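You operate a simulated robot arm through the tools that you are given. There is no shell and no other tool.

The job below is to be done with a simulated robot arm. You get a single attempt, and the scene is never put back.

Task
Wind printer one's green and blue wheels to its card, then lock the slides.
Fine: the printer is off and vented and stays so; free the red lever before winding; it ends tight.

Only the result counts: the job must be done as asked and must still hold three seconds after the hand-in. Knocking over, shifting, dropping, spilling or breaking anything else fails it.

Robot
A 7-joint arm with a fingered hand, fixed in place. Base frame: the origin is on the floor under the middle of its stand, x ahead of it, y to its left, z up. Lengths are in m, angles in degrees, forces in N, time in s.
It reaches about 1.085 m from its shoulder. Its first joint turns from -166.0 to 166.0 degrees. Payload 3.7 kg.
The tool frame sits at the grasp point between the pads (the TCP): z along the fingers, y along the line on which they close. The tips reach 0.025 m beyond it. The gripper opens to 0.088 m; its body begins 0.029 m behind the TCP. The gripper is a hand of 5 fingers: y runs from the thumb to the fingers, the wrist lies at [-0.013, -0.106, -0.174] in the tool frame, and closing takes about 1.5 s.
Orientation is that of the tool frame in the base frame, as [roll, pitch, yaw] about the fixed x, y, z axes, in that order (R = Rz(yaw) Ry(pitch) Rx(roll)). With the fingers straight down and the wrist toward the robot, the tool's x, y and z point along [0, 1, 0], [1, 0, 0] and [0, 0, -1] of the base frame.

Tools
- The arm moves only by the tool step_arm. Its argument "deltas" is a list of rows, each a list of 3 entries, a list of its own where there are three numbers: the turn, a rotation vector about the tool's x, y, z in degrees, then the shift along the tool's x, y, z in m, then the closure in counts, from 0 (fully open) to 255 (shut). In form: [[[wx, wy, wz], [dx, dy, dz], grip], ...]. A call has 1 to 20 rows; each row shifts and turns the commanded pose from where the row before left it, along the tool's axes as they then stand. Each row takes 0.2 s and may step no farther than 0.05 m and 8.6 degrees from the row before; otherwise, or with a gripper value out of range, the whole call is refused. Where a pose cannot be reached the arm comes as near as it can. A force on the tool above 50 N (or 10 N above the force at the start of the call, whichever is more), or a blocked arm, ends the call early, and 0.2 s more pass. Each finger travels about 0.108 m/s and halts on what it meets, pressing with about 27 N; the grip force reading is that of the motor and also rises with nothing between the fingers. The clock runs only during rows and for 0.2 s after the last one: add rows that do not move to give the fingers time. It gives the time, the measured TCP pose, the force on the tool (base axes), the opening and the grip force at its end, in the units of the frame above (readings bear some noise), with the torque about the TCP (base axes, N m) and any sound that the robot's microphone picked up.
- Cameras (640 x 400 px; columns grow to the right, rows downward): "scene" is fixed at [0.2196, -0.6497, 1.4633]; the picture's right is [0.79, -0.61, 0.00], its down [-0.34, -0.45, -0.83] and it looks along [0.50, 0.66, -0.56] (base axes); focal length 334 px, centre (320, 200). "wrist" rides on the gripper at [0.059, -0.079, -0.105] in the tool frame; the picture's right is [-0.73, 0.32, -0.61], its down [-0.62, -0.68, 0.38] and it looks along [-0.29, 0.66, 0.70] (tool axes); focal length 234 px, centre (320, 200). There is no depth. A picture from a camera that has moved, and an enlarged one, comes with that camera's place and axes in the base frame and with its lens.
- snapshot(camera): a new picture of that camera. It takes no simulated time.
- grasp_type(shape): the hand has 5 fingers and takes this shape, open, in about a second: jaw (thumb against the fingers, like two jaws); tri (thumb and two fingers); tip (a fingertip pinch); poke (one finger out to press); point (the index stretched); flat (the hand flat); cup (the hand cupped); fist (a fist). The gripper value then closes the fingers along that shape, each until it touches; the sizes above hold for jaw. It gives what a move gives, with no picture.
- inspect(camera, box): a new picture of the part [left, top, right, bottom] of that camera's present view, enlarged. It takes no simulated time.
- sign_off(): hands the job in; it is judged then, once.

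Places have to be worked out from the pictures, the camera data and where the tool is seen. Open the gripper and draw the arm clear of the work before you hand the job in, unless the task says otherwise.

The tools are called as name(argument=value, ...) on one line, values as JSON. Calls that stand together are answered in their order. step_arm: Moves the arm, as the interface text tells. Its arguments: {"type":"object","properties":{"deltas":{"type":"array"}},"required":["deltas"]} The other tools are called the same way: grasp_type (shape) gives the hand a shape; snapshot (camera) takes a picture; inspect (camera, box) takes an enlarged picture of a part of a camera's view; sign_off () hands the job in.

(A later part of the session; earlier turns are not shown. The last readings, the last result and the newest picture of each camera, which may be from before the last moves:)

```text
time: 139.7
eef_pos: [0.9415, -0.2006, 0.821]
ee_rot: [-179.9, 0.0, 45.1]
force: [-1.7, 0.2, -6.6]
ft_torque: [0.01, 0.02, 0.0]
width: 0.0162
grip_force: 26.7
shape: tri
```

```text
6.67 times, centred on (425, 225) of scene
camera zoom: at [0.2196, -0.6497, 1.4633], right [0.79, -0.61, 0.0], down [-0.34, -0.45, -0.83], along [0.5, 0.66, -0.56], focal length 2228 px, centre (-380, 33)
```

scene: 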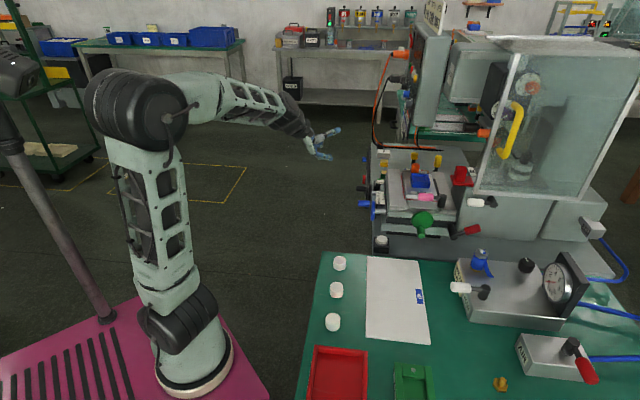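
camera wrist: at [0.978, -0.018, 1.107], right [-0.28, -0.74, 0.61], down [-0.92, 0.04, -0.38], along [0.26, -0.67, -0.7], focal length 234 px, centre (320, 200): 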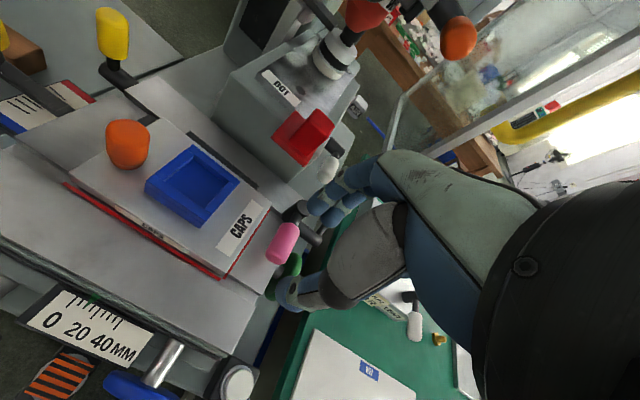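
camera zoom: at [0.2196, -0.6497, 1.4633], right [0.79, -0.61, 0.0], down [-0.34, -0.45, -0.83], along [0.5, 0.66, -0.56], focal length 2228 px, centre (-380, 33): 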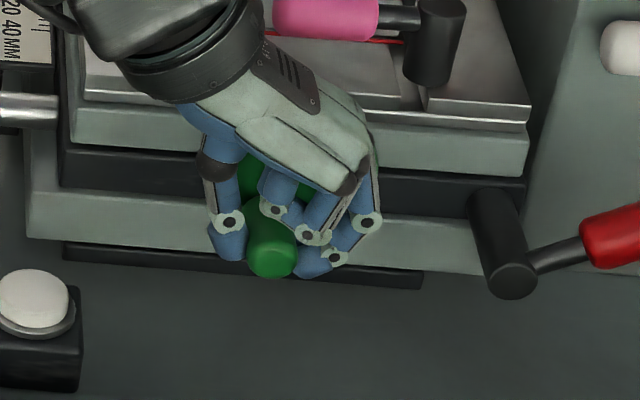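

Handle turned about 28°. I release, lift, and check the green pointer from above again.

step_arm(deltas=[[[0, 0, 0], [0, 0, 0], 200], [[0, 0, 0], [0, 0, 0], 150], [[0, 0, 0], [0, 0, 0], 110], [[0, 0, 0], [0, 0, -0.02], 110], [[0, 0, 0], [0, 0, -0.03], 110], [[0, 0, 0], [0, 0, -0.04], 110], [[0, 0, 0], [0, 0, -0.045], 110], [[0, 0, 0], [0, 0, -0.045], 110], [[0, 0, 0], [0.0321, -0.0083, 0], 110], [[0, 0, 0], [0.0321, -0.0083, 0], 110], [[0, 0, 0], [0.0321, -0.0083, 0], 110], [[0, 0, 0], [0, 0, 0], 110]])

inspect(camera="wrist", box=[50, 275, 130, 325])

inspect(camera="scene", box=[372, 182, 402, 202])

```text
time: 142.3
eef_pos: [0.9917, -0.1134, 1.0016]
ee_rot: [-180.0, 0.0, 45.1]
force: [1.0, 0.5, 0.1]
ft_torque: [0.04, -0.01, 0.0]
width: 0.0497
grip_force: 0.0
shape: tri
```

```text
8.00 times, centred on (90, 300) of wrist
camera zoom: at [0.9784, -0.0169, 1.1059], right [-0.28, -0.74, 0.61], down [-0.92, 0.04, -0.38], along [0.26, -0.67, -0.7], focal length 1873 px, centre (2160, -600)
```

zoom: 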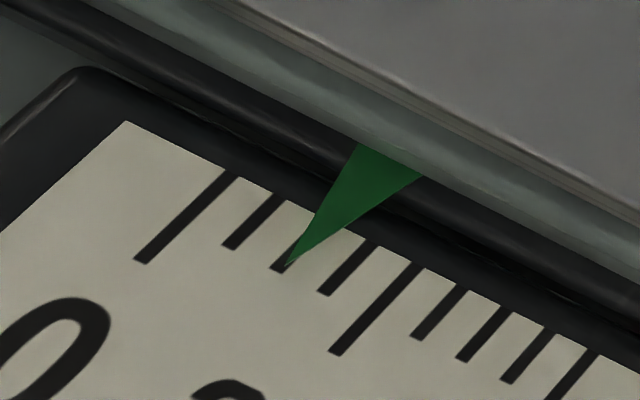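

```text
16.00 times, centred on (387, 192) of scene
camera zoom: at [0.2196, -0.6497, 1.4633], right [0.79, -0.61, 0.0], down [-0.34, -0.45, -0.83], along [0.5, 0.66, -0.56], focal length 5346 px, centre (-752, 328)
```

zoom: 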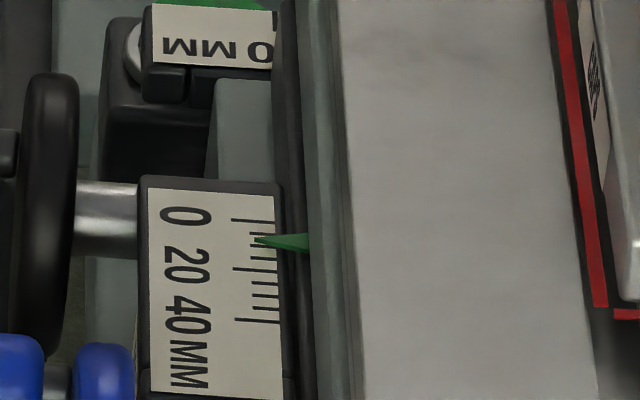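

inspect(camera="wrist", box=[68, 288, 100, 308])

inspect(camera="scene", box=[370, 165, 490, 255])

```text
16.00 times, centred on (84, 298) of wrist
camera zoom: at [0.9784, -0.0169, 1.1059], right [-0.28, -0.74, 0.61], down [-0.92, 0.04, -0.38], along [0.26, -0.67, -0.7], focal length 3747 px, centre (4096, -1368)
```

zoom: 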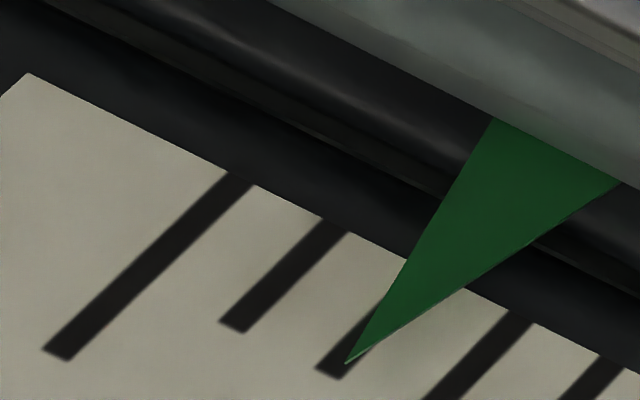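

```text
4.44 times, centred on (430, 210) of scene
camera zoom: at [0.2196, -0.6497, 1.4633], right [0.79, -0.61, 0.0], down [-0.34, -0.45, -0.83], along [0.5, 0.66, -0.56], focal length 1485 px, centre (-169, 156)
```

zoom: 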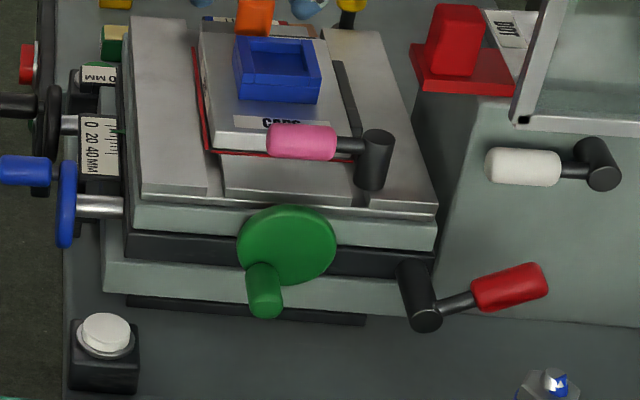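

Green is now about 10.2-10.4 and blue about 10.0, both on their marks. Next is locking: I retreat, reshape to poke and turn the hand forward-pointing, so I can lift the red lever back from below.

step_arm(deltas=[[[0, 0, 0], [0, 0, -0.03], 60], [[0, 0, 0], [0, 0, -0.03], 0], [[0, 0, 0], [-0.0421, -0.0027, 0], 0], [[0, 0, 0], [-0.0421, -0.0027, 0], 0], [[0, 0, 0], [-0.0421, -0.0027, 0], 0], [[0, 0, 0], [-0.0421, -0.0027, 0], 0], [[0, 0, 0], [-0.0421, -0.0027, 0], 0], [[0, 0, 0], [-0.0421, -0.0027, 0], 0], [[0, 0, 0], [0, 0, 0], 0]])

grasp_type(shape="poke")

step_arm(deltas=[[[4.62, 4.62, 4.62], [0, 0, 0], 0], [[4.62, 4.62, 4.62], [0, 0, 0], 0], [[4.62, 4.62, 4.62], [0, 0, 0], 0], [[4.62, 4.62, 4.62], [0, 0, 0], 0], [[4.62, 4.62, 4.62], [0, 0, 0], 0], [[4.62, 4.62, 4.62], [0, 0, 0], 0], [[4.62, 4.62, 4.62], [0, 0, 0], 0], [[4.62, 4.62, 4.62], [0, 0, 0], 0], [[4.62, 4.62, 4.62], [0, 0, 0], 0], [[4.62, 4.62, 4.62], [0, 0, 0], 0], [[4.62, 4.62, 4.62], [0, 0, 0], 0], [[4.62, 4.62, 4.62], [0, 0, 0], 0], [[4.62, 4.62, 4.62], [0, 0, 0], 0], [[4.62, 4.62, 4.62], [0, 0, 0], 0], [[4.62, 4.62, 4.62], [0, 0, 0], 0], [[-8.33, 0, 0], [0, 0, 0], 0], [[-8.33, 0, 0], [0, 0, 0], 0], [[-8.33, 0, 0], [0, 0, 0], 0], [[0, 0, 0], [0, 0, 0], 0]])

snapshot(camera="scene")

```text
time: 144.3
eef_pos: [0.8019, -0.2835, 1.06]
ee_rot: [-179.9, 0.0, 45.1]
force: [0.4, -0.2, -0.3]
ft_torque: [-0.02, 0.02, -0.01]
width: 0.0877
grip_force: 0.1
shape: tri
```

```text
time: 145.2
eef_pos: [0.8024, -0.282, 1.0605]
ee_rot: [-179.9, 0.0, 45.1]
force: [-0.3, -0.5, 0.4]
ft_torque: [0.0, -0.01, 0.01]
width: 0.0001
grip_force: 0.0
shape: poke
```

```text
time: 149.2
eef_pos: [0.8024, -0.2814, 1.0611]
ee_rot: [-114.9, 0.1, -44.9]
force: [-0.2, 0.0, -0.5]
ft_torque: [0.03, 0.01, 0.02]
width: 0.0002
grip_force: 0.2
shape: poke
```

```text
taken
```

scene: 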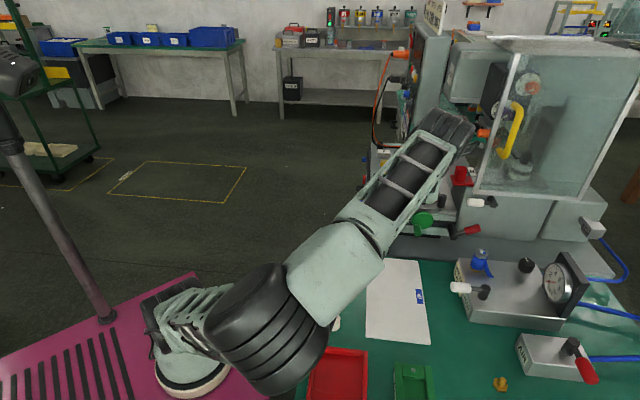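

The elbow has swung low toward the table in this posture. I check the caps and tray on the table right away.

inspect(camera="scene", box=[180, 220, 440, 400])

snapshot(camera="wrist")

```text
2.22 times, centred on (310, 310) of scene
camera zoom: at [0.2196, -0.6497, 1.4633], right [0.79, -0.61, 0.0], down [-0.34, -0.45, -0.83], along [0.5, 0.66, -0.56], focal length 742 px, centre (342, -44)
```

zoom: 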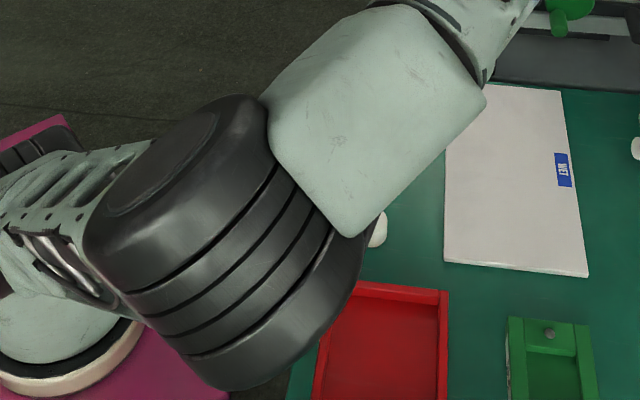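

```text
taken
camera wrist: at [0.801, -0.3676, 1.1766], right [-1.0, 0.03, -0.03], down [0.01, 0.89, 0.46], along [0.04, 0.46, -0.89], focal length 234 px, centre (320, 200)
```

wrist: 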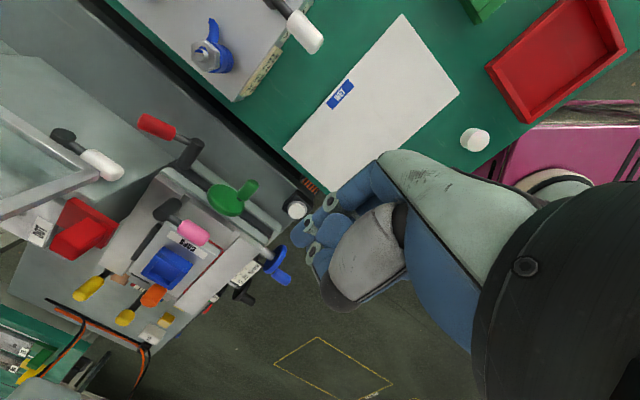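

Nothing is disturbed: the elbow is actually high up (z about 1.1) near the camera. Still, I move the hand back left to see whether the elbow returns to its safer raised posture.

step_arm(deltas=[[[0, 0, 0], [-0.0396, -0.0071, 0.0247], 0], [[0, 0, 0], [-0.0396, -0.0071, 0.0247], 0], [[0, 0, 0], [-0.0396, -0.0071, 0.0247], 0], [[0, 0, 0], [-0.0396, -0.0071, 0.0247], 0], [[0, 0, 0], [-0.0396, -0.0071, 0.0247], 0], [[0, 0, 0], [0, 0, 0], 0]])

snapshot(camera="scene")

```text
time: 150.6
eef_pos: [0.7513, -0.0503, 1.0399]
ee_rot: [-114.9, 0.1, -45.0]
force: [-0.6, 0.0, 0.5]
ft_torque: [0.01, 0.0, 0.01]
width: 0.0
grip_force: 0.0
shape: poke
```

```text
taken
```

scene: 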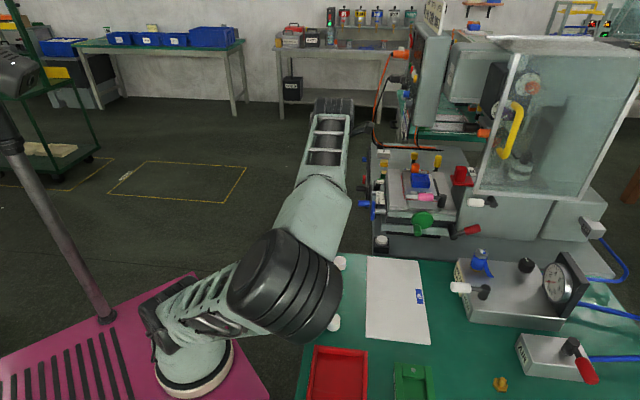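

The elbow stays sideways. I undo the turn here (where it worked with the elbow up the first time) and look at the arm's shape.

step_arm(deltas=[[[8.33, 0, 0], [0, 0, 0], 0], [[8.33, 0, 0], [0, 0, 0], 0], [[8.33, 0, 0], [0, 0, 0], 0], [[-4.62, -4.62, -4.62], [0, 0, 0], 0], [[-4.62, -4.62, -4.62], [0, 0, 0], 0], [[-4.62, -4.62, -4.62], [0, 0, 0], 0], [[-4.62, -4.62, -4.62], [0, 0, 0], 0], [[-4.62, -4.62, -4.62], [0, 0, 0], 0], [[-4.62, -4.62, -4.62], [0, 0, 0], 0], [[-4.62, -4.62, -4.62], [0, 0, 0], 0], [[-4.62, -4.62, -4.62], [0, 0, 0], 0], [[-4.62, -4.62, -4.62], [0, 0, 0], 0], [[-4.62, -4.62, -4.62], [0, 0, 0], 0], [[-4.62, -4.62, -4.62], [0, 0, 0], 0], [[-4.62, -4.62, -4.62], [0, 0, 0], 0], [[-4.62, -4.62, -4.62], [0, 0, 0], 0], [[-4.62, -4.62, -4.62], [0, 0, 0], 0], [[-4.62, -4.62, -4.62], [0, 0, 0], 0], [[0, 0, 0], [0, 0, 0], 0]])

snapshot(camera="scene")

```text
time: 154.6
eef_pos: [0.7522, -0.0526, 1.0402]
ee_rot: [180.0, 0.0, 45.2]
force: [0.1, -0.5, 0.9]
ft_torque: [-0.01, 0.02, -0.01]
width: 0.0
grip_force: 0.0
shape: poke
```

```text
taken
```

scene: 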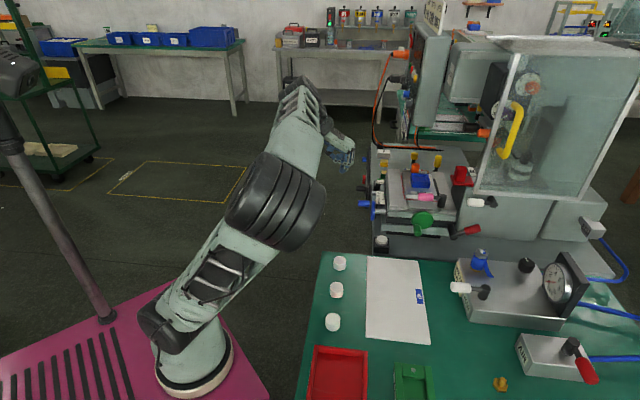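

All caps are in place. The elbow's swivel has drifted right; going back to the starting pose (yaw 90, nearer the robot) should bring it left again.

step_arm(deltas=[[[0, 0, -7.5], [-0.02, -0.036, 0], 0], [[0, 0, -7.5], [-0.02, -0.036, 0], 0], [[0, 0, -7.5], [-0.02, -0.036, 0], 0], [[0, 0, -7.5], [-0.02, -0.036, 0], 0], [[0, 0, -7.5], [-0.01, -0.036, 0], 0], [[0, 0, -7.5], [0.0, -0.03, 0], 0], [[0, 0, 0], [0, 0, 0], 0]])

snapshot(camera="scene")

```text
time: 156.2
eef_pos: [0.5703, -0.0063, 1.0195]
ee_rot: [180.0, -0.1, 90.2]
force: [0.1, 0.1, -0.6]
ft_torque: [-0.01, 0.0, 0.03]
width: 0.0
grip_force: 0.1
shape: poke
out of reach, approached as far as the arm can: row 5, 6
```

```text
taken
```

scene: 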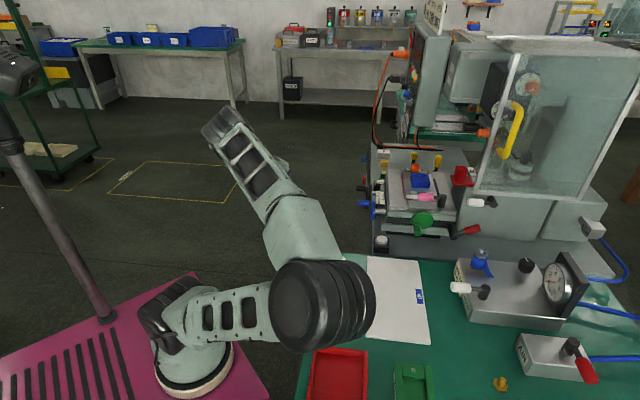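

The elbow swivel can be reset at the far-left limit pose, where the first time it left the elbow well raised. I go back to yaw 45 and out to that limit pose at the left.

step_arm(deltas=[[[0, 0, 7.5], [0.0, 0.03, 0], 0], [[0, 0, 7.5], [0.01, 0.036, 0], 0], [[0, 0, 7.5], [0.02, 0.036, 0], 0], [[0, 0, 7.5], [0.03, 0.03, 0], 0], [[0, 0, 7.5], [0.04, 0.02, 0], 0], [[0, 0, 7.5], [0.045, 0.0, 0], 0], [[0, 0, 0], [0.045, -0.01, 0], 0], [[0, 0, 0], [0.045, -0.01, 0], 0], [[0, 0, 0], [0.045, -0.01, 0], 0], [[0, 0, 0], [0.045, -0.01, 0], 0], [[0, 0, 0], [0, 0, 0], 0]])

snapshot(camera="scene")

```text
time: 158.6
eef_pos: [0.8797, 0.2404, 1.0197]
ee_rot: [180.0, 0.1, 45.1]
force: [0.0, 0.1, -0.4]
ft_torque: [-0.01, 0.0, 0.03]
width: 0.0002
grip_force: 0.1
shape: poke
```

```text
taken
```

scene: 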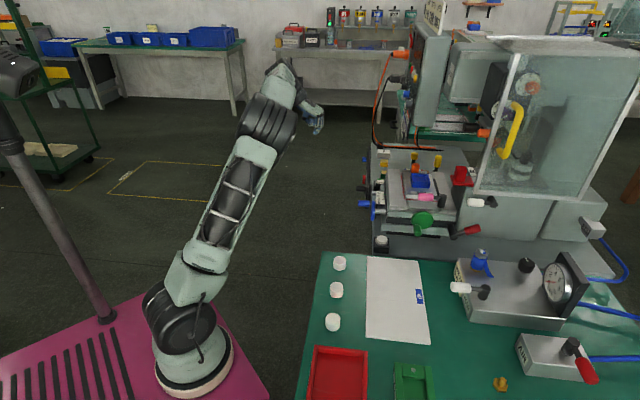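

step_arm(deltas=[[[0, 0, 0], [0.04, -0.004, 0.005], 0], [[0, 0, 0], [0.04, -0.004, 0.005], 0], [[0, 0, 0], [0.04, -0.004, 0.005], 0], [[0, 0, 7.5], [0, 0, 0], 0], [[0, 0, 7.5], [0, 0, 0], 0], [[0, 0, 7.5], [0, 0, 0], 0], [[0, 0, 7.5], [0, 0, 0], 0], [[0, 0, 7.5], [0, 0, 0], 0], [[0, 0, 7.5], [0, 0, 0], 0], [[0, 0, 0], [0, 0, 0], 0]])

snapshot(camera="scene")

```text
time: 160.8
eef_pos: [0.9426, 0.3232, 0.9929]
ee_rot: [179.8, 0.5, 14.1]
force: [0.1, 0.9, 0.0]
ft_torque: [-0.01, -0.04, 0.01]
width: 0.0
grip_force: 0.0
shape: poke
out of reach, approached as far as the arm can: row 6, 7, 8, 9
```

```text
taken
```

scene: 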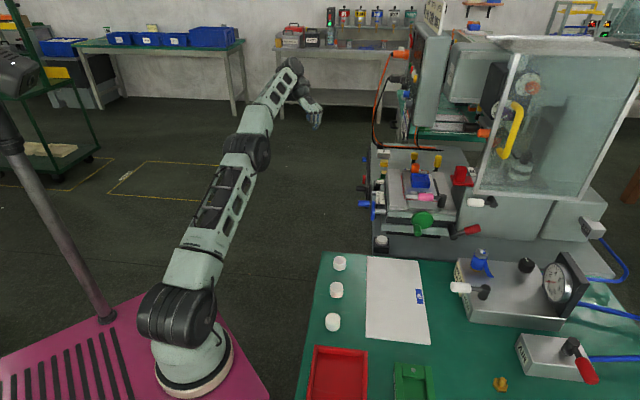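

This matches the arm shape from early on. I retrace the original path: yaw back to 44, move to the open spot, and turn the hand forward.

step_arm(deltas=[[[0, 0, -7.5], [0, 0, 0], 0], [[0, 0, -7.5], [0, 0, 0], 0], [[0, 0, -7.5], [0, 0, 0], 0], [[0, 0, -7.5], [0, 0, 0], 0], [[0, 0, 0], [-0.0455, 0.01456, -0.006], 0], [[0, 0, 0], [-0.0455, 0.01456, -0.006], 0], [[0, 0, 0], [-0.0455, 0.01456, -0.006], 0], [[0, 0, 0], [-0.0455, 0.01456, -0.006], 0], [[0, 0, 0], [-0.0455, 0.01456, -0.006], 0], [[0, 0, 0], [-0.0455, 0.01456, -0.006], 0], [[0, 0, 0], [-0.0455, 0.01456, -0.006], 0], [[0, 0, 0], [-0.0455, 0.01456, -0.006], 0], [[0, 0, 0], [-0.0455, 0.01456, -0.006], 0], [[0, 0, 0], [0, 0, 0], 0]])

step_arm(deltas=[[[4.62, 4.62, 4.62], [0, 0, 0], 0], [[4.62, 4.62, 4.62], [0, 0, 0], 0], [[4.62, 4.62, 4.62], [0, 0, 0], 0], [[4.62, 4.62, 4.62], [0, 0, 0], 0], [[4.62, 4.62, 4.62], [0, 0, 0], 0], [[4.62, 4.62, 4.62], [0, 0, 0], 0], [[4.62, 4.62, 4.62], [0, 0, 0], 0], [[4.62, 4.62, 4.62], [0, 0, 0], 0], [[4.62, 4.62, 4.62], [0, 0, 0], 0], [[4.62, 4.62, 4.62], [0, 0, 0], 0], [[4.62, 4.62, 4.62], [0, 0, 0], 0], [[4.62, 4.62, 4.62], [0, 0, 0], 0], [[4.62, 4.62, 4.62], [0, 0, 0], 0], [[4.62, 4.62, 4.62], [0, 0, 0], 0], [[4.62, 4.62, 4.62], [0, 0, 0], 0], [[0, 0, 0], [0, 0, 0], 0]])

snapshot(camera="scene")

```text
time: 163.8
eef_pos: [0.7391, -0.0563, 1.0498]
ee_rot: [-179.9, 0.5, 44.2]
force: [0.5, 0.2, 0.0]
ft_torque: [0.02, -0.02, 0.01]
width: 0.0
grip_force: 0.1
shape: poke
```

```text
time: 167.2
eef_pos: [0.7394, -0.0552, 1.0491]
ee_rot: [-90.4, 0.2, -45.9]
force: [-0.7, -0.3, 1.5]
ft_torque: [0.02, -0.02, -0.01]
width: 0.0
grip_force: 0.0
shape: poke
```

```text
taken
```

scene: 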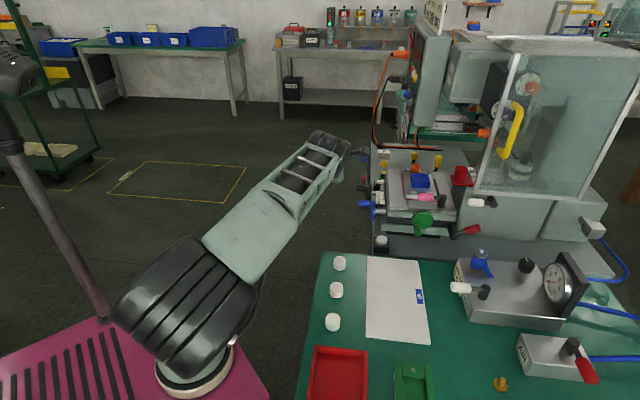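

The elbow is still on the right side. It must have crossed over at the far viewing pose, so I run that stretch in reverse: back to fingers-down, over to the green side, then out to the far viewing pose with the same steps backward.

step_arm(deltas=[[[-4.62, -4.62, -4.62], [0, 0, 0], 0], [[-4.62, -4.62, -4.62], [0, 0, 0], 0], [[-4.62, -4.62, -4.62], [0, 0, 0], 0], [[-4.62, -4.62, -4.62], [0, 0, 0], 0], [[-4.62, -4.62, -4.62], [0, 0, 0], 0], [[-4.62, -4.62, -4.62], [0, 0, 0], 0], [[-4.62, -4.62, -4.62], [0, 0, 0], 0], [[-4.62, -4.62, -4.62], [0, 0, 0], 0], [[-4.62, -4.62, -4.62], [0, 0, 0], 0], [[-4.62, -4.62, -4.62], [0, 0, 0], 0], [[-4.62, -4.62, -4.62], [0, 0, 0], 0], [[-4.62, -4.62, -4.62], [0, 0, 0], 0], [[-4.62, -4.62, -4.62], [0, 0, 0], 0], [[-4.62, -4.62, -4.62], [0, 0, 0], 0], [[-4.62, -4.62, -4.62], [0, 0, 0], 0], [[0, 0, 0], [0, 0, 0], 0]])

step_arm(deltas=[[[0, 0, 0], [0.0234, 0.0364, 0.0], 0], [[0, 0, 0], [0.0234, 0.0364, 0.0], 0], [[0, 0, 0], [0.0234, 0.0364, 0.0], 0], [[0, 0, 0], [0.0234, 0.0364, 0.0], 0], [[0, 0, 0], [0.0234, 0.0364, 0.0], 0], [[0, 0, 0], [0.0234, 0.0364, 0.0], 0], [[0, 0, 6.9], [0, 0, 0], 0], [[0, 0, 6.9], [0, 0, 0], 0], [[0, 0, 6.9], [0, 0, 0], 0], [[0, 0, 6.9], [0, 0, 0], 0], [[0, 0, 0], [0, 0, 0], 0]])

snapshot(camera="scene")

```text
time: 170.6
eef_pos: [0.741, -0.0549, 1.0501]
ee_rot: [-180.0, 0.6, 44.3]
force: [1.0, 0.2, 0.2]
ft_torque: [-0.02, 0.02, 0.0]
width: 0.0
grip_force: 0.1
shape: poke
```

```text
time: 173.0
eef_pos: [0.9935, -0.115, 1.0489]
ee_rot: [179.8, 0.5, 16.4]
force: [0.0, 0.4, -0.7]
ft_torque: [0.0, 0.0, 0.01]
width: 0.0
grip_force: 0.2
shape: poke
```

```text
taken
```

scene: 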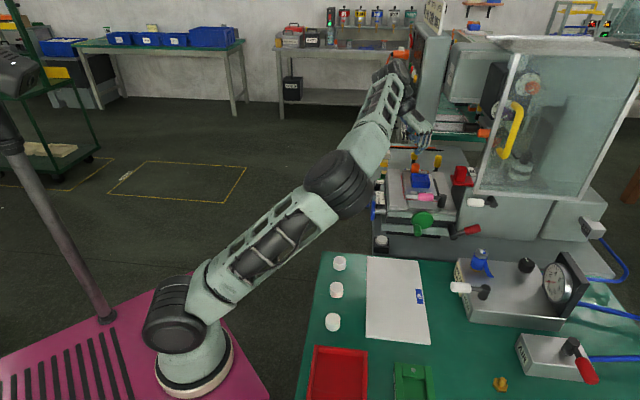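

The elbow sits about 50-60° to the right, but at the lever it will still be ~10 cm above everything on the table. I return to the open spot, turn the hand forward with 25° tilt, and check again.

step_arm(deltas=[[[0, 0, -6.9], [0, 0, 0], 0], [[0, 0, -6.9], [0, 0, 0], 0], [[0, 0, -6.9], [0, 0, 0], 0], [[0, 0, -6.9], [0, 0, 0], 0], [[0, 0, 0], [-0.0234, -0.0364, 0.0], 0], [[0, 0, 0], [-0.0234, -0.0364, 0.0], 0], [[0, 0, 0], [-0.0234, -0.0364, 0.0], 0], [[0, 0, 0], [-0.0234, -0.0364, 0.0], 0], [[0, 0, 0], [-0.0234, -0.0364, 0.0], 0], [[0, 0, 0], [-0.0234, -0.0364, 0.0], 0], [[0, 0, 0], [0, 0, 0], 0]])

step_arm(deltas=[[[4.62, 4.62, 4.62], [0, 0, 0], 0], [[4.62, 4.62, 4.62], [0, 0, 0], 0], [[4.62, 4.62, 4.62], [0, 0, 0], 0], [[4.62, 4.62, 4.62], [0, 0, 0], 0], [[4.62, 4.62, 4.62], [0, 0, 0], 0], [[4.62, 4.62, 4.62], [0, 0, 0], 0], [[4.62, 4.62, 4.62], [0, 0, 0], 0], [[4.62, 4.62, 4.62], [0, 0, 0], 0], [[4.62, 4.62, 4.62], [0, 0, 0], 0], [[4.62, 4.62, 4.62], [0, 0, 0], 0], [[4.62, 4.62, 4.62], [0, 0, 0], 0], [[4.62, 4.62, 4.62], [0, 0, 0], 0], [[4.62, 4.62, 4.62], [0, 0, 0], 0], [[4.62, 4.62, 4.62], [0, 0, 0], 0], [[4.62, 4.62, 4.62], [0, 0, 0], 0], [[-8.33, 0, 0], [0, 0, 0], 0], [[-8.33, 0, 0], [0, 0, 0], 0], [[-8.33, 0, 0], [0, 0, 0], 0], [[0, 0, 0], [0, 0, 0], 0]])

snapshot(camera="scene")

```text
time: 175.4
eef_pos: [0.7391, -0.0546, 1.0495]
ee_rot: [-179.8, 0.5, 44.3]
force: [0.0, 0.6, 0.3]
ft_torque: [0.0, 0.04, 0.0]
width: 0.0
grip_force: 0.1
shape: poke
```

```text
time: 179.4
eef_pos: [0.7399, -0.0556, 1.0494]
ee_rot: [-115.6, 0.1, -45.9]
force: [0.4, 0.4, -0.5]
ft_torque: [-0.03, 0.0, 0.0]
width: 0.0
grip_force: 0.1
shape: poke
```

```text
taken
```

scene: 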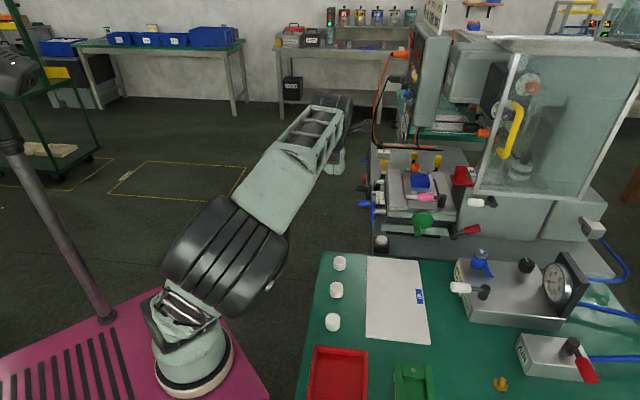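

The elbow is raised and clear. I move sideways at height to a point in front and to the right of the lever.

step_arm(deltas=[[[0, 0, 0], [0.0464, 0.0046, -0.0097], 0], [[0, 0, 0], [0.0464, 0.0046, -0.0097], 0], [[0, 0, 0], [0.0464, 0.0046, -0.0097], 0], [[0, 0, 0], [0.0464, 0.0046, -0.0097], 0], [[0, 0, 0], [0.0464, 0.0046, -0.0097], 0], [[0, 0, 0], [0.0464, 0.0046, -0.0097], 0], [[0, 0, 0], [0.0464, 0.0046, -0.0097], 0], [[0, 0, 0], [0, 0, 0], 0]])

snapshot(camera="scene")

snapshot(camera="wrist")

```text
time: 181.2
eef_pos: [0.9132, -0.3415, 1.049]
ee_rot: [-115.5, 0.1, -45.8]
force: [-0.4, -0.2, 0.1]
ft_torque: [0.0, 0.0, -0.02]
width: 0.0
grip_force: 0.0
shape: poke
```

```text
taken
```

scene: 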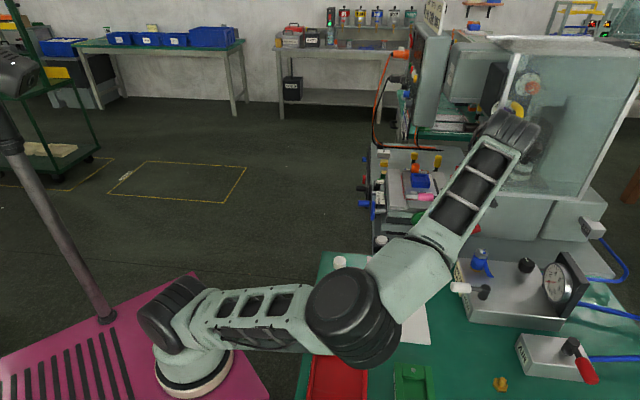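

```text
taken
camera wrist: at [0.9103, -0.4272, 1.1655], right [-1.0, 0.04, -0.03], down [0.02, 0.89, 0.45], along [0.04, 0.45, -0.89], focal length 234 px, centre (320, 200)
```

wrist: 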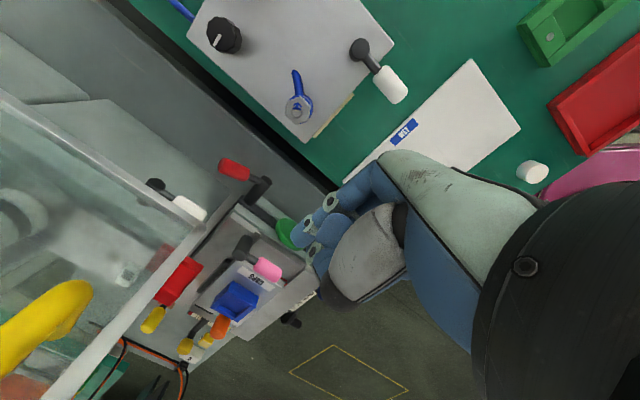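

The elbow is at about z 1.08, well above the trays. I continue to in front of the lever's free end and lower a bit.

step_arm(deltas=[[[0, 0, 0], [0.046, 0.0047, -0.0098], 0], [[0, 0, 0], [0.046, 0.0047, -0.0098], 0], [[0, 0, 0], [0.046, 0.0047, -0.0098], 0], [[0, 0, 0], [0, 0.0271, 0.013], 0], [[0, 0, 0], [0, 0.0271, 0.013], 0], [[0, 0, 0], [0, 0.0271, 0.013], 0], [[0, 0, 0], [0, 0, 0], 0]])

snapshot(camera="scene")

snapshot(camera="wrist")

```text
time: 182.8
eef_pos: [0.986, -0.4627, 0.9581]
ee_rot: [-115.6, 0.1, -45.9]
force: [0.1, 1.2, 0.9]
ft_torque: [0.0, -0.04, -0.02]
width: 0.0
grip_force: 0.2
shape: poke
```

```text
taken
```

scene: 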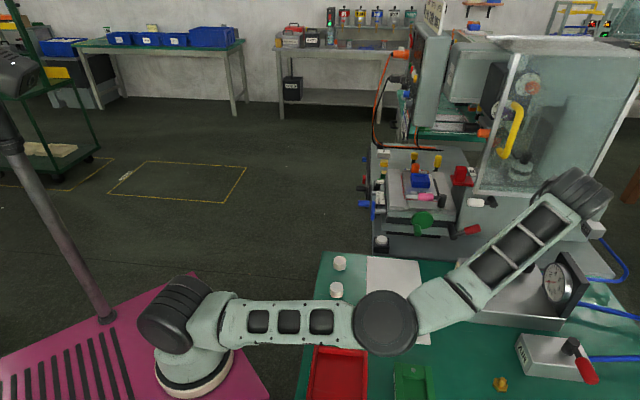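

```text
taken
camera wrist: at [0.9833, -0.5471, 1.0744], right [-1.0, 0.04, -0.03], down [0.02, 0.89, 0.45], along [0.04, 0.45, -0.89], focal length 234 px, centre (320, 200)
```

wrist: 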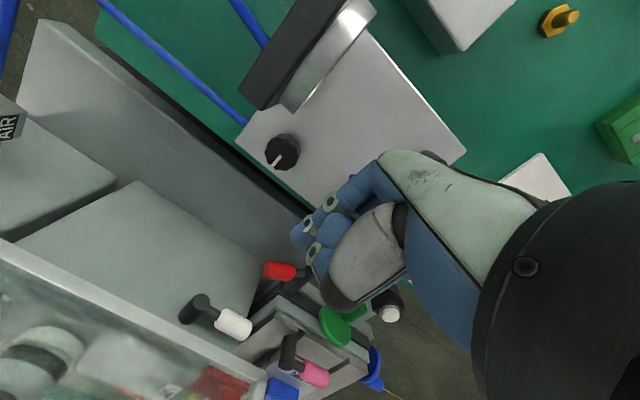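

Elbow still at about z 1.0 and everything clear. I move in toward the lever (10 cm) and then lower so the finger stays below the guard edge.

step_arm(deltas=[[[0, 0, 0], [-0.0005, -0.0144, 0.03], 0], [[0, 0, 0], [-0.0005, -0.0144, 0.03], 0], [[0, 0, 0], [-0.0005, -0.0144, 0.03], 0], [[0, 0, 0], [0, 0.0265, 0.0127], 0], [[0, 0, 0], [0, 0.0265, 0.0127], 0], [[0, 0, 0], [0, 0.0265, 0.0127], 0], [[0, 0, 0], [0, 0, 0], 0]])

snapshot(camera="wrist")

snapshot(camera="scene")

```text
time: 184.4
eef_pos: [1.057, -0.3916, 0.8694]
ee_rot: [-115.5, 0.1, -46.0]
force: [1.1, -0.2, -0.9]
ft_torque: [-0.02, 0.01, -0.01]
width: 0.0001
grip_force: 0.0
shape: poke
```

```text
taken
camera wrist: at [1.0539, -0.4764, 0.9864], right [-1.0, 0.04, -0.03], down [0.02, 0.89, 0.45], along [0.04, 0.45, -0.89], focal length 234 px, centre (320, 200)
```

wrist: 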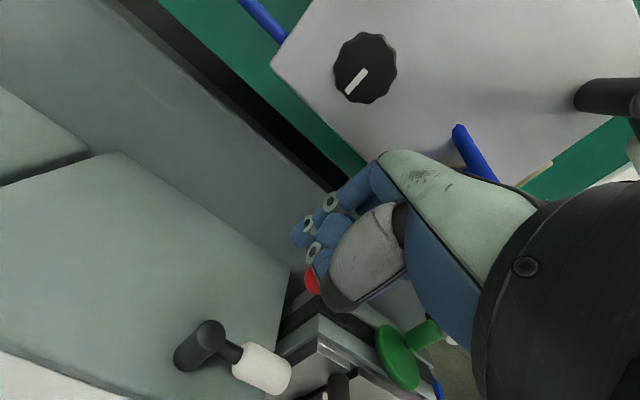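

```text
taken
```

scene: 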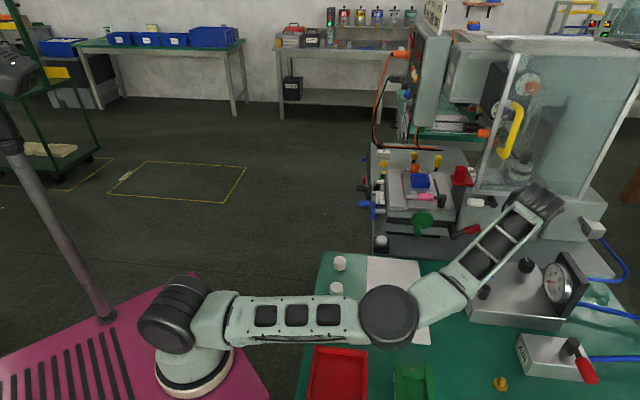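

The finger is to the right of the knob's end. I move the remaining 3.7 cm in, then lower it below knob level.

step_arm(deltas=[[[0, 0, 0], [-0.0003, -0.0079, 0.0165], 0], [[0, 0, 0], [-0.0003, -0.0079, 0.0165], 0], [[0, 0, 0], [0, 0.0192, 0.0092], 0], [[0, 0, 0], [0, 0.0192, 0.0092], 0], [[0, 0, 0], [0, 0.0192, 0.0092], 0], [[0, 0, 0], [0, 0, 0], 0]])

snapshot(camera="wrist")

inspect(camera="scene", box=[430, 170, 570, 290])

```text
time: 185.8
eef_pos: [1.0828, -0.3639, 0.8059]
ee_rot: [-115.6, 0.1, -45.9]
force: [0.3, 0.2, 0.3]
ft_torque: [0.01, 0.01, -0.04]
width: 0.0
grip_force: 0.0
shape: poke
```

```text
taken
camera wrist: at [1.0793, -0.4501, 0.9229], right [-1.0, 0.04, -0.03], down [0.02, 0.89, 0.45], along [0.04, 0.45, -0.89], focal length 234 px, centre (320, 200)
```

wrist: 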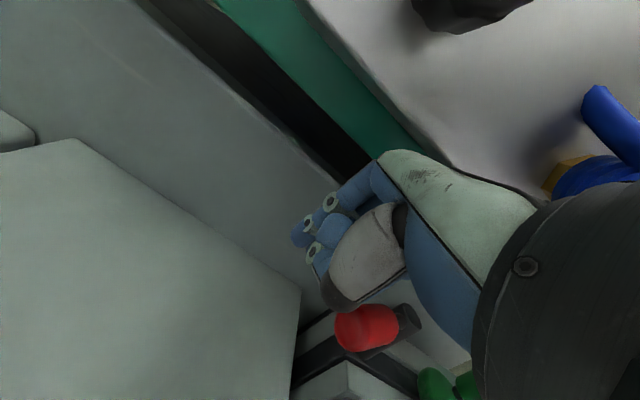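

```text
3.33 times, centred on (500, 230) of scene
camera zoom: at [0.2196, -0.6497, 1.4633], right [0.79, -0.61, 0.0], down [-0.34, -0.45, -0.83], along [0.5, 0.66, -0.56], focal length 1114 px, centre (-280, 100)
```

zoom: 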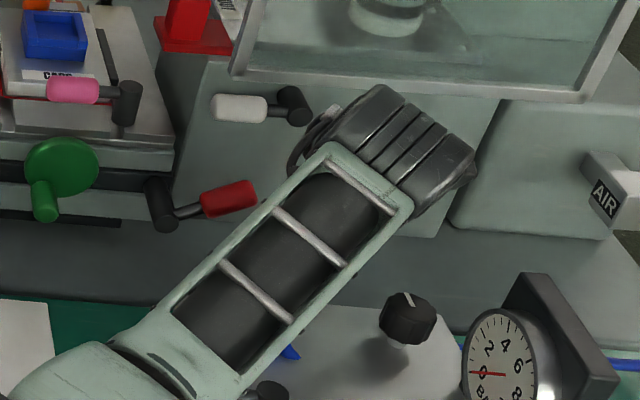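

The finger is low and right of the knob. I ease 1.2 cm forward so the curled fingers stay in front of the post, then slide left under the knob's outer end.

step_arm(deltas=[[[0, 0, 0], [0.0002, 0.0052, -0.0108], 0], [[0, 0, 0], [-0.012, 0, 0], 0], [[0, 0, 0], [-0.012, 0, 0], 0], [[0, 0, 0], [-0.0126, 0, 0], 0], [[0, 0, 0], [0, 0, 0], 0]])

inspect(camera="wrist", box=[220, 160, 460, 360])

inspect(camera="scene", box=[430, 170, 570, 290])

```text
time: 187.0
eef_pos: [1.0479, -0.3464, 0.8069]
ee_rot: [-115.5, 0.1, -45.9]
force: [-0.2, 0.3, 0.3]
ft_torque: [-0.03, 0.0, 0.01]
width: 0.0
grip_force: 0.0
shape: poke
```

```text
2.00 times, centred on (340, 260) of wrist
camera zoom: at [1.0455, -0.4327, 0.9229], right [-1.0, 0.04, -0.03], down [0.02, 0.89, 0.45], along [0.04, 0.45, -0.89], focal length 468 px, centre (280, 80)
```

zoom: 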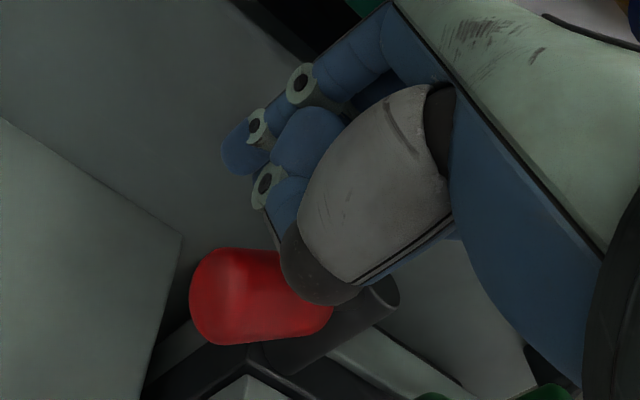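

```text
3.33 times, centred on (500, 230) of scene
camera zoom: at [0.2196, -0.6497, 1.4633], right [0.79, -0.61, 0.0], down [-0.34, -0.45, -0.83], along [0.5, 0.66, -0.56], focal length 1114 px, centre (-280, 100)
```

zoom: 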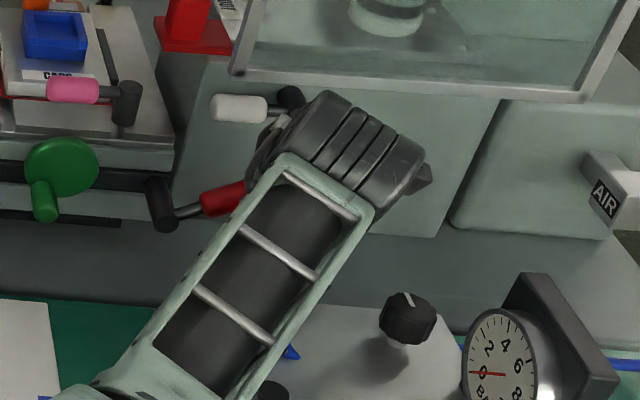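

Triangulating again, the knob centre is at about (1.062, -0.308, 0.824). I nudge 6 mm further in and then lift slowly, watching the force.

step_arm(deltas=[[[0, 0, 0], [-0.0001, -0.0026, 0.0054], 0], [[0, 0, 0], [0, -0.0045, -0.0022], 0], [[0, 0, 0], [0, -0.0045, -0.0022], 0], [[0, 0, 0], [0, -0.0045, -0.0022], 0], [[0, 0, 0], [0, -0.0045, -0.0022], 0], [[0, 0, 0], [0, 0, 0], 0]])

inspect(camera="wrist", box=[220, 160, 460, 360])

inspect(camera="scene", box=[430, 170, 570, 290])

```text
time: 188.4
eef_pos: [1.0521, -0.3435, 0.8265]
ee_rot: [-115.5, 0.1, -45.8]
force: [-0.4, -0.5, -3.5]
ft_torque: [-0.08, 0.04, -0.03]
width: 0.0
grip_force: 0.1
shape: poke
```

```text
2.00 times, centred on (340, 260) of wrist
camera zoom: at [1.0501, -0.4286, 0.9429], right [-1.0, 0.04, -0.03], down [0.03, 0.89, 0.45], along [0.04, 0.45, -0.89], focal length 468 px, centre (280, 80)
```

zoom: 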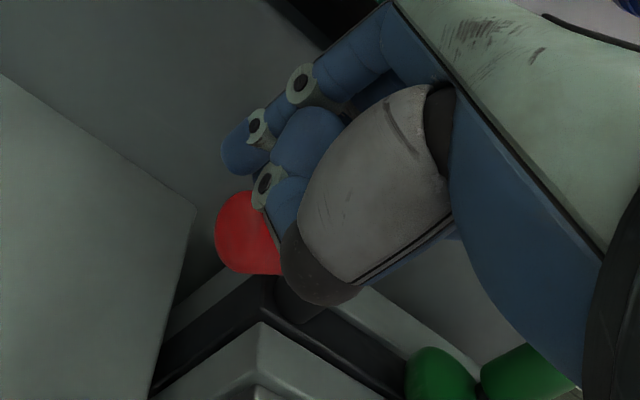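

```text
3.33 times, centred on (500, 230) of scene
camera zoom: at [0.2196, -0.6497, 1.4633], right [0.79, -0.61, 0.0], down [-0.34, -0.45, -0.83], along [0.5, 0.66, -0.56], focal length 1114 px, centre (-280, 100)
```

zoom: 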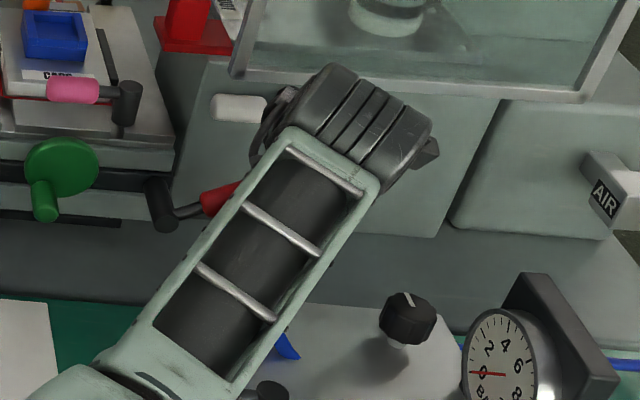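

Light contact (3.5 N downward on the hand): the lever is resting on the finger. I lift further along the arc.

step_arm(deltas=[[[0, 0, 0], [-0.0005, -0.0041, -0.002], 0], [[0, 0, 0], [-0.0008, -0.0041, -0.002], 0], [[0, 0, 0], [-0.001, -0.0041, -0.002], 0], [[0, 0, 0], [-0.0013, -0.0041, -0.002], 0], [[0, 0, 0], [0, 0, 0], 0]])

inspect(camera="wrist", box=[220, 160, 460, 360])

inspect(camera="scene", box=[430, 170, 570, 290])

```text
time: 189.6
eef_pos: [1.0492, -0.3415, 0.8459]
ee_rot: [-115.5, 0.1, -45.9]
force: [-1.5, -1.0, -2.8]
ft_torque: [-0.06, 0.04, 0.0]
width: 0.0001
grip_force: 0.0
shape: poke
```

```text
2.00 times, centred on (340, 260) of wrist
camera zoom: at [1.0471, -0.4263, 0.9616], right [-1.0, 0.04, -0.03], down [0.02, 0.89, 0.45], along [0.04, 0.45, -0.89], focal length 468 px, centre (280, 80)
```

zoom: 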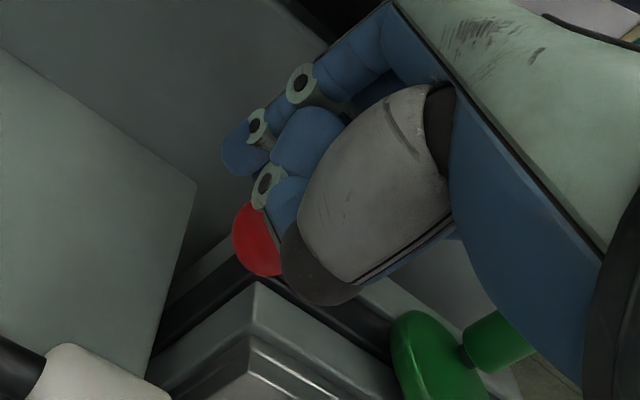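

```text
3.33 times, centred on (500, 230) of scene
camera zoom: at [0.2196, -0.6497, 1.4633], right [0.79, -0.61, 0.0], down [-0.34, -0.45, -0.83], along [0.5, 0.66, -0.56], focal length 1114 px, centre (-280, 100)
```

zoom: 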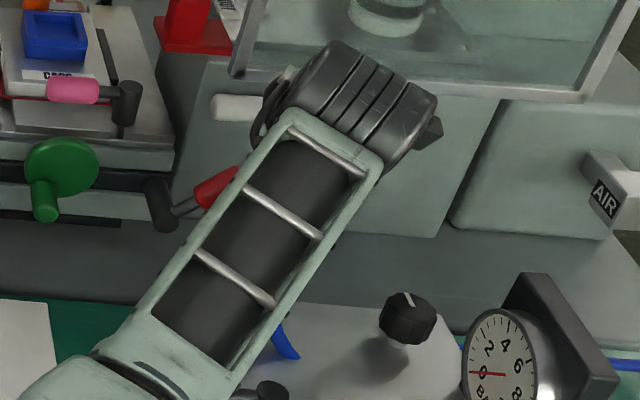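

The lever is coming up (now about 33° above horizontal) with ~3 N. I follow the arc to about 60°.

step_arm(deltas=[[[0, 0, 0], [-0.0025, -0.0043, -0.0021], 0], [[0, 0, 0], [-0.0025, -0.0043, -0.0021], 0], [[0, 0, 0], [-0.0025, -0.0043, -0.0021], 0], [[0, 0, 0], [-0.0038, -0.0048, -0.0023], 0], [[0, 0, 0], [-0.0038, -0.0048, -0.0023], 0], [[0, 0, 0], [-0.0038, -0.0048, -0.0023], 0], [[0, 0, 0], [0, 0, 0], 0]])

inspect(camera="wrist", box=[220, 160, 460, 360])

inspect(camera="scene", box=[430, 170, 570, 290])

```text
time: 191.2
eef_pos: [1.0359, -0.3281, 0.8748]
ee_rot: [-115.5, 0.1, -45.8]
force: [0.5, -1.8, -0.5]
ft_torque: [-0.09, 0.03, -0.03]
width: 0.0
grip_force: 0.1
shape: poke
```

```text
2.00 times, centred on (340, 260) of wrist
camera zoom: at [1.0338, -0.4127, 0.9916], right [-1.0, 0.04, -0.03], down [0.02, 0.89, 0.45], along [0.04, 0.45, -0.89], focal length 468 px, centre (280, 80)
```

zoom: 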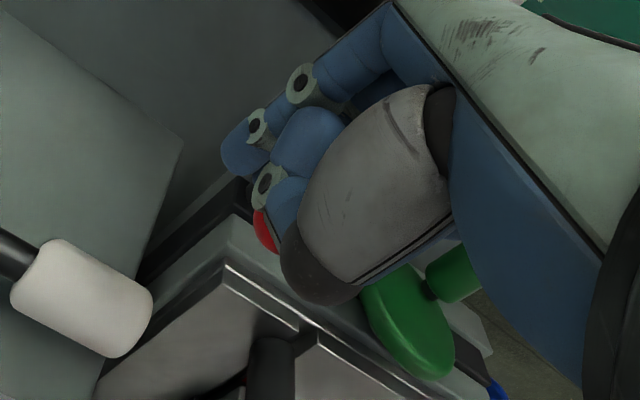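

```text
3.33 times, centred on (500, 230) of scene
camera zoom: at [0.2196, -0.6497, 1.4633], right [0.79, -0.61, 0.0], down [-0.34, -0.45, -0.83], along [0.5, 0.66, -0.56], focal length 1114 px, centre (-280, 100)
```

zoom: 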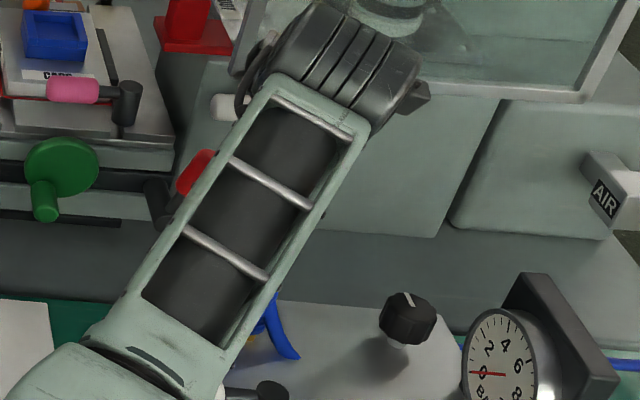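

Lever is around 60° up. I continue pushing it left toward upright.

step_arm(deltas=[[[0, 0, 0], [-0.0051, -0.0037, -0.0018], 0], [[0, 0, 0], [-0.0051, -0.0037, -0.0018], 0], [[0, 0, 0], [-0.0051, -0.0037, -0.0018], 0], [[0, 0, 0], [-0.0059, -0.0026, -0.0012], 0], [[0, 0, 0], [-0.0059, -0.0026, -0.0012], 0], [[0, 0, 0], [0, 0, 0], 0]])

inspect(camera="wrist", box=[220, 160, 460, 360])

inspect(camera="scene", box=[430, 170, 570, 290])

```text
time: 192.6
eef_pos: [1.0166, -0.307, 0.8947]
ee_rot: [-115.5, 0.1, -45.9]
force: [0.4, -0.6, 0.0]
ft_torque: [0.0, 0.01, -0.02]
width: 0.0002
grip_force: 0.0
shape: poke
```

```text
2.00 times, centred on (340, 260) of wrist
camera zoom: at [1.0149, -0.393, 1.01], right [-1.0, 0.04, -0.03], down [0.02, 0.89, 0.45], along [0.04, 0.45, -0.89], focal length 468 px, centre (280, 80)
```

zoom: 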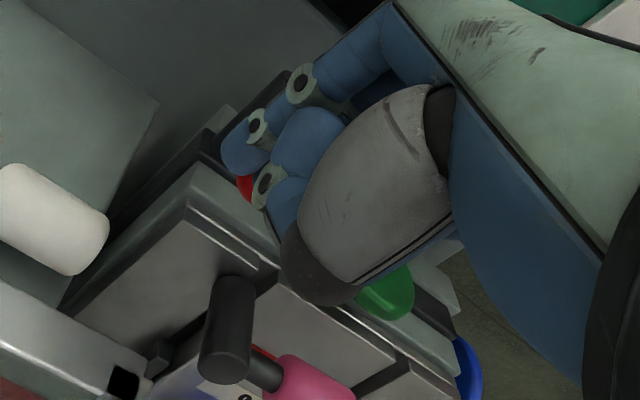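

```text
3.33 times, centred on (500, 230) of scene
camera zoom: at [0.2196, -0.6497, 1.4633], right [0.79, -0.61, 0.0], down [-0.34, -0.45, -0.83], along [0.5, 0.66, -0.56], focal length 1114 px, centre (-280, 100)
```

zoom: 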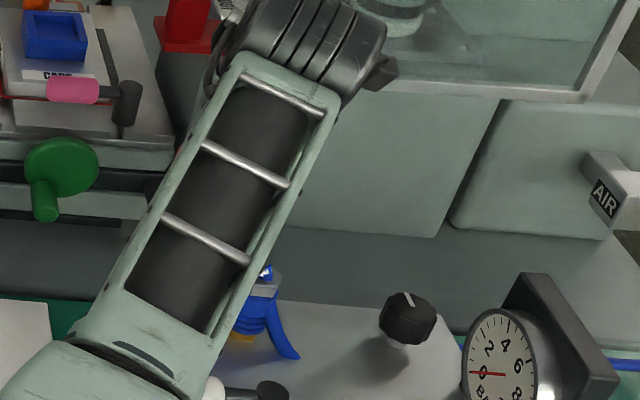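

Nearly upright and no load. I keep pushing left in small steps to find the tight stop.

step_arm(deltas=[[[0, 0, 0], [-0.0042, -0.0008, -0.0004], 0], [[0, 0, 0], [-0.0042, -0.0004, -0.0002], 0], [[0, 0, 0], [-0.004, 0, 0], 0], [[0, 0, 0], [0, 0, 0], 0]])

inspect(camera="wrist", box=[220, 160, 460, 360])

inspect(camera="scene", box=[420, 170, 560, 290])

```text
time: 193.6
eef_pos: [1.0097, -0.2984, 0.8955]
ee_rot: [-115.4, 0.1, -45.9]
force: [0.2, -0.4, -0.2]
ft_torque: [0.01, 0.02, -0.02]
width: 0.0
grip_force: 0.1
shape: poke
```

```text
2.00 times, centred on (340, 260) of wrist
camera zoom: at [1.0064, -0.3841, 1.0115], right [-1.0, 0.04, -0.03], down [0.02, 0.89, 0.45], along [0.04, 0.45, -0.89], focal length 468 px, centre (280, 80)
```

zoom: 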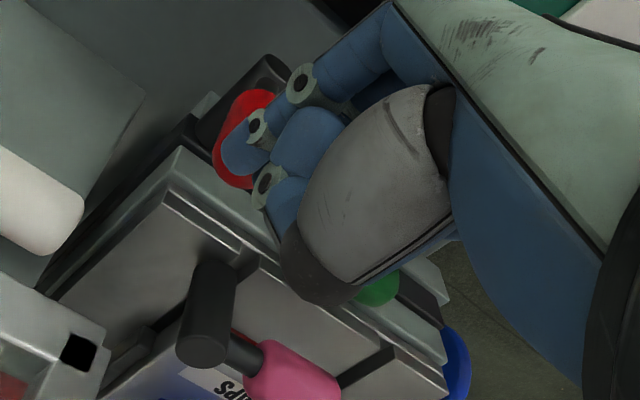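

```text
3.33 times, centred on (490, 230) of scene
camera zoom: at [0.2196, -0.6497, 1.4633], right [0.79, -0.61, 0.0], down [-0.34, -0.45, -0.83], along [0.5, 0.66, -0.56], focal length 1114 px, centre (-247, 100)
```

zoom: 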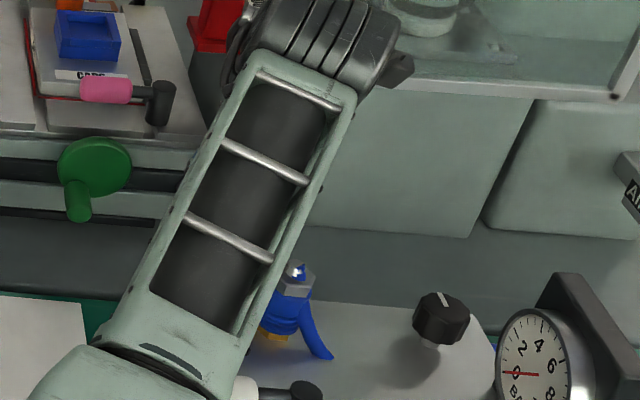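

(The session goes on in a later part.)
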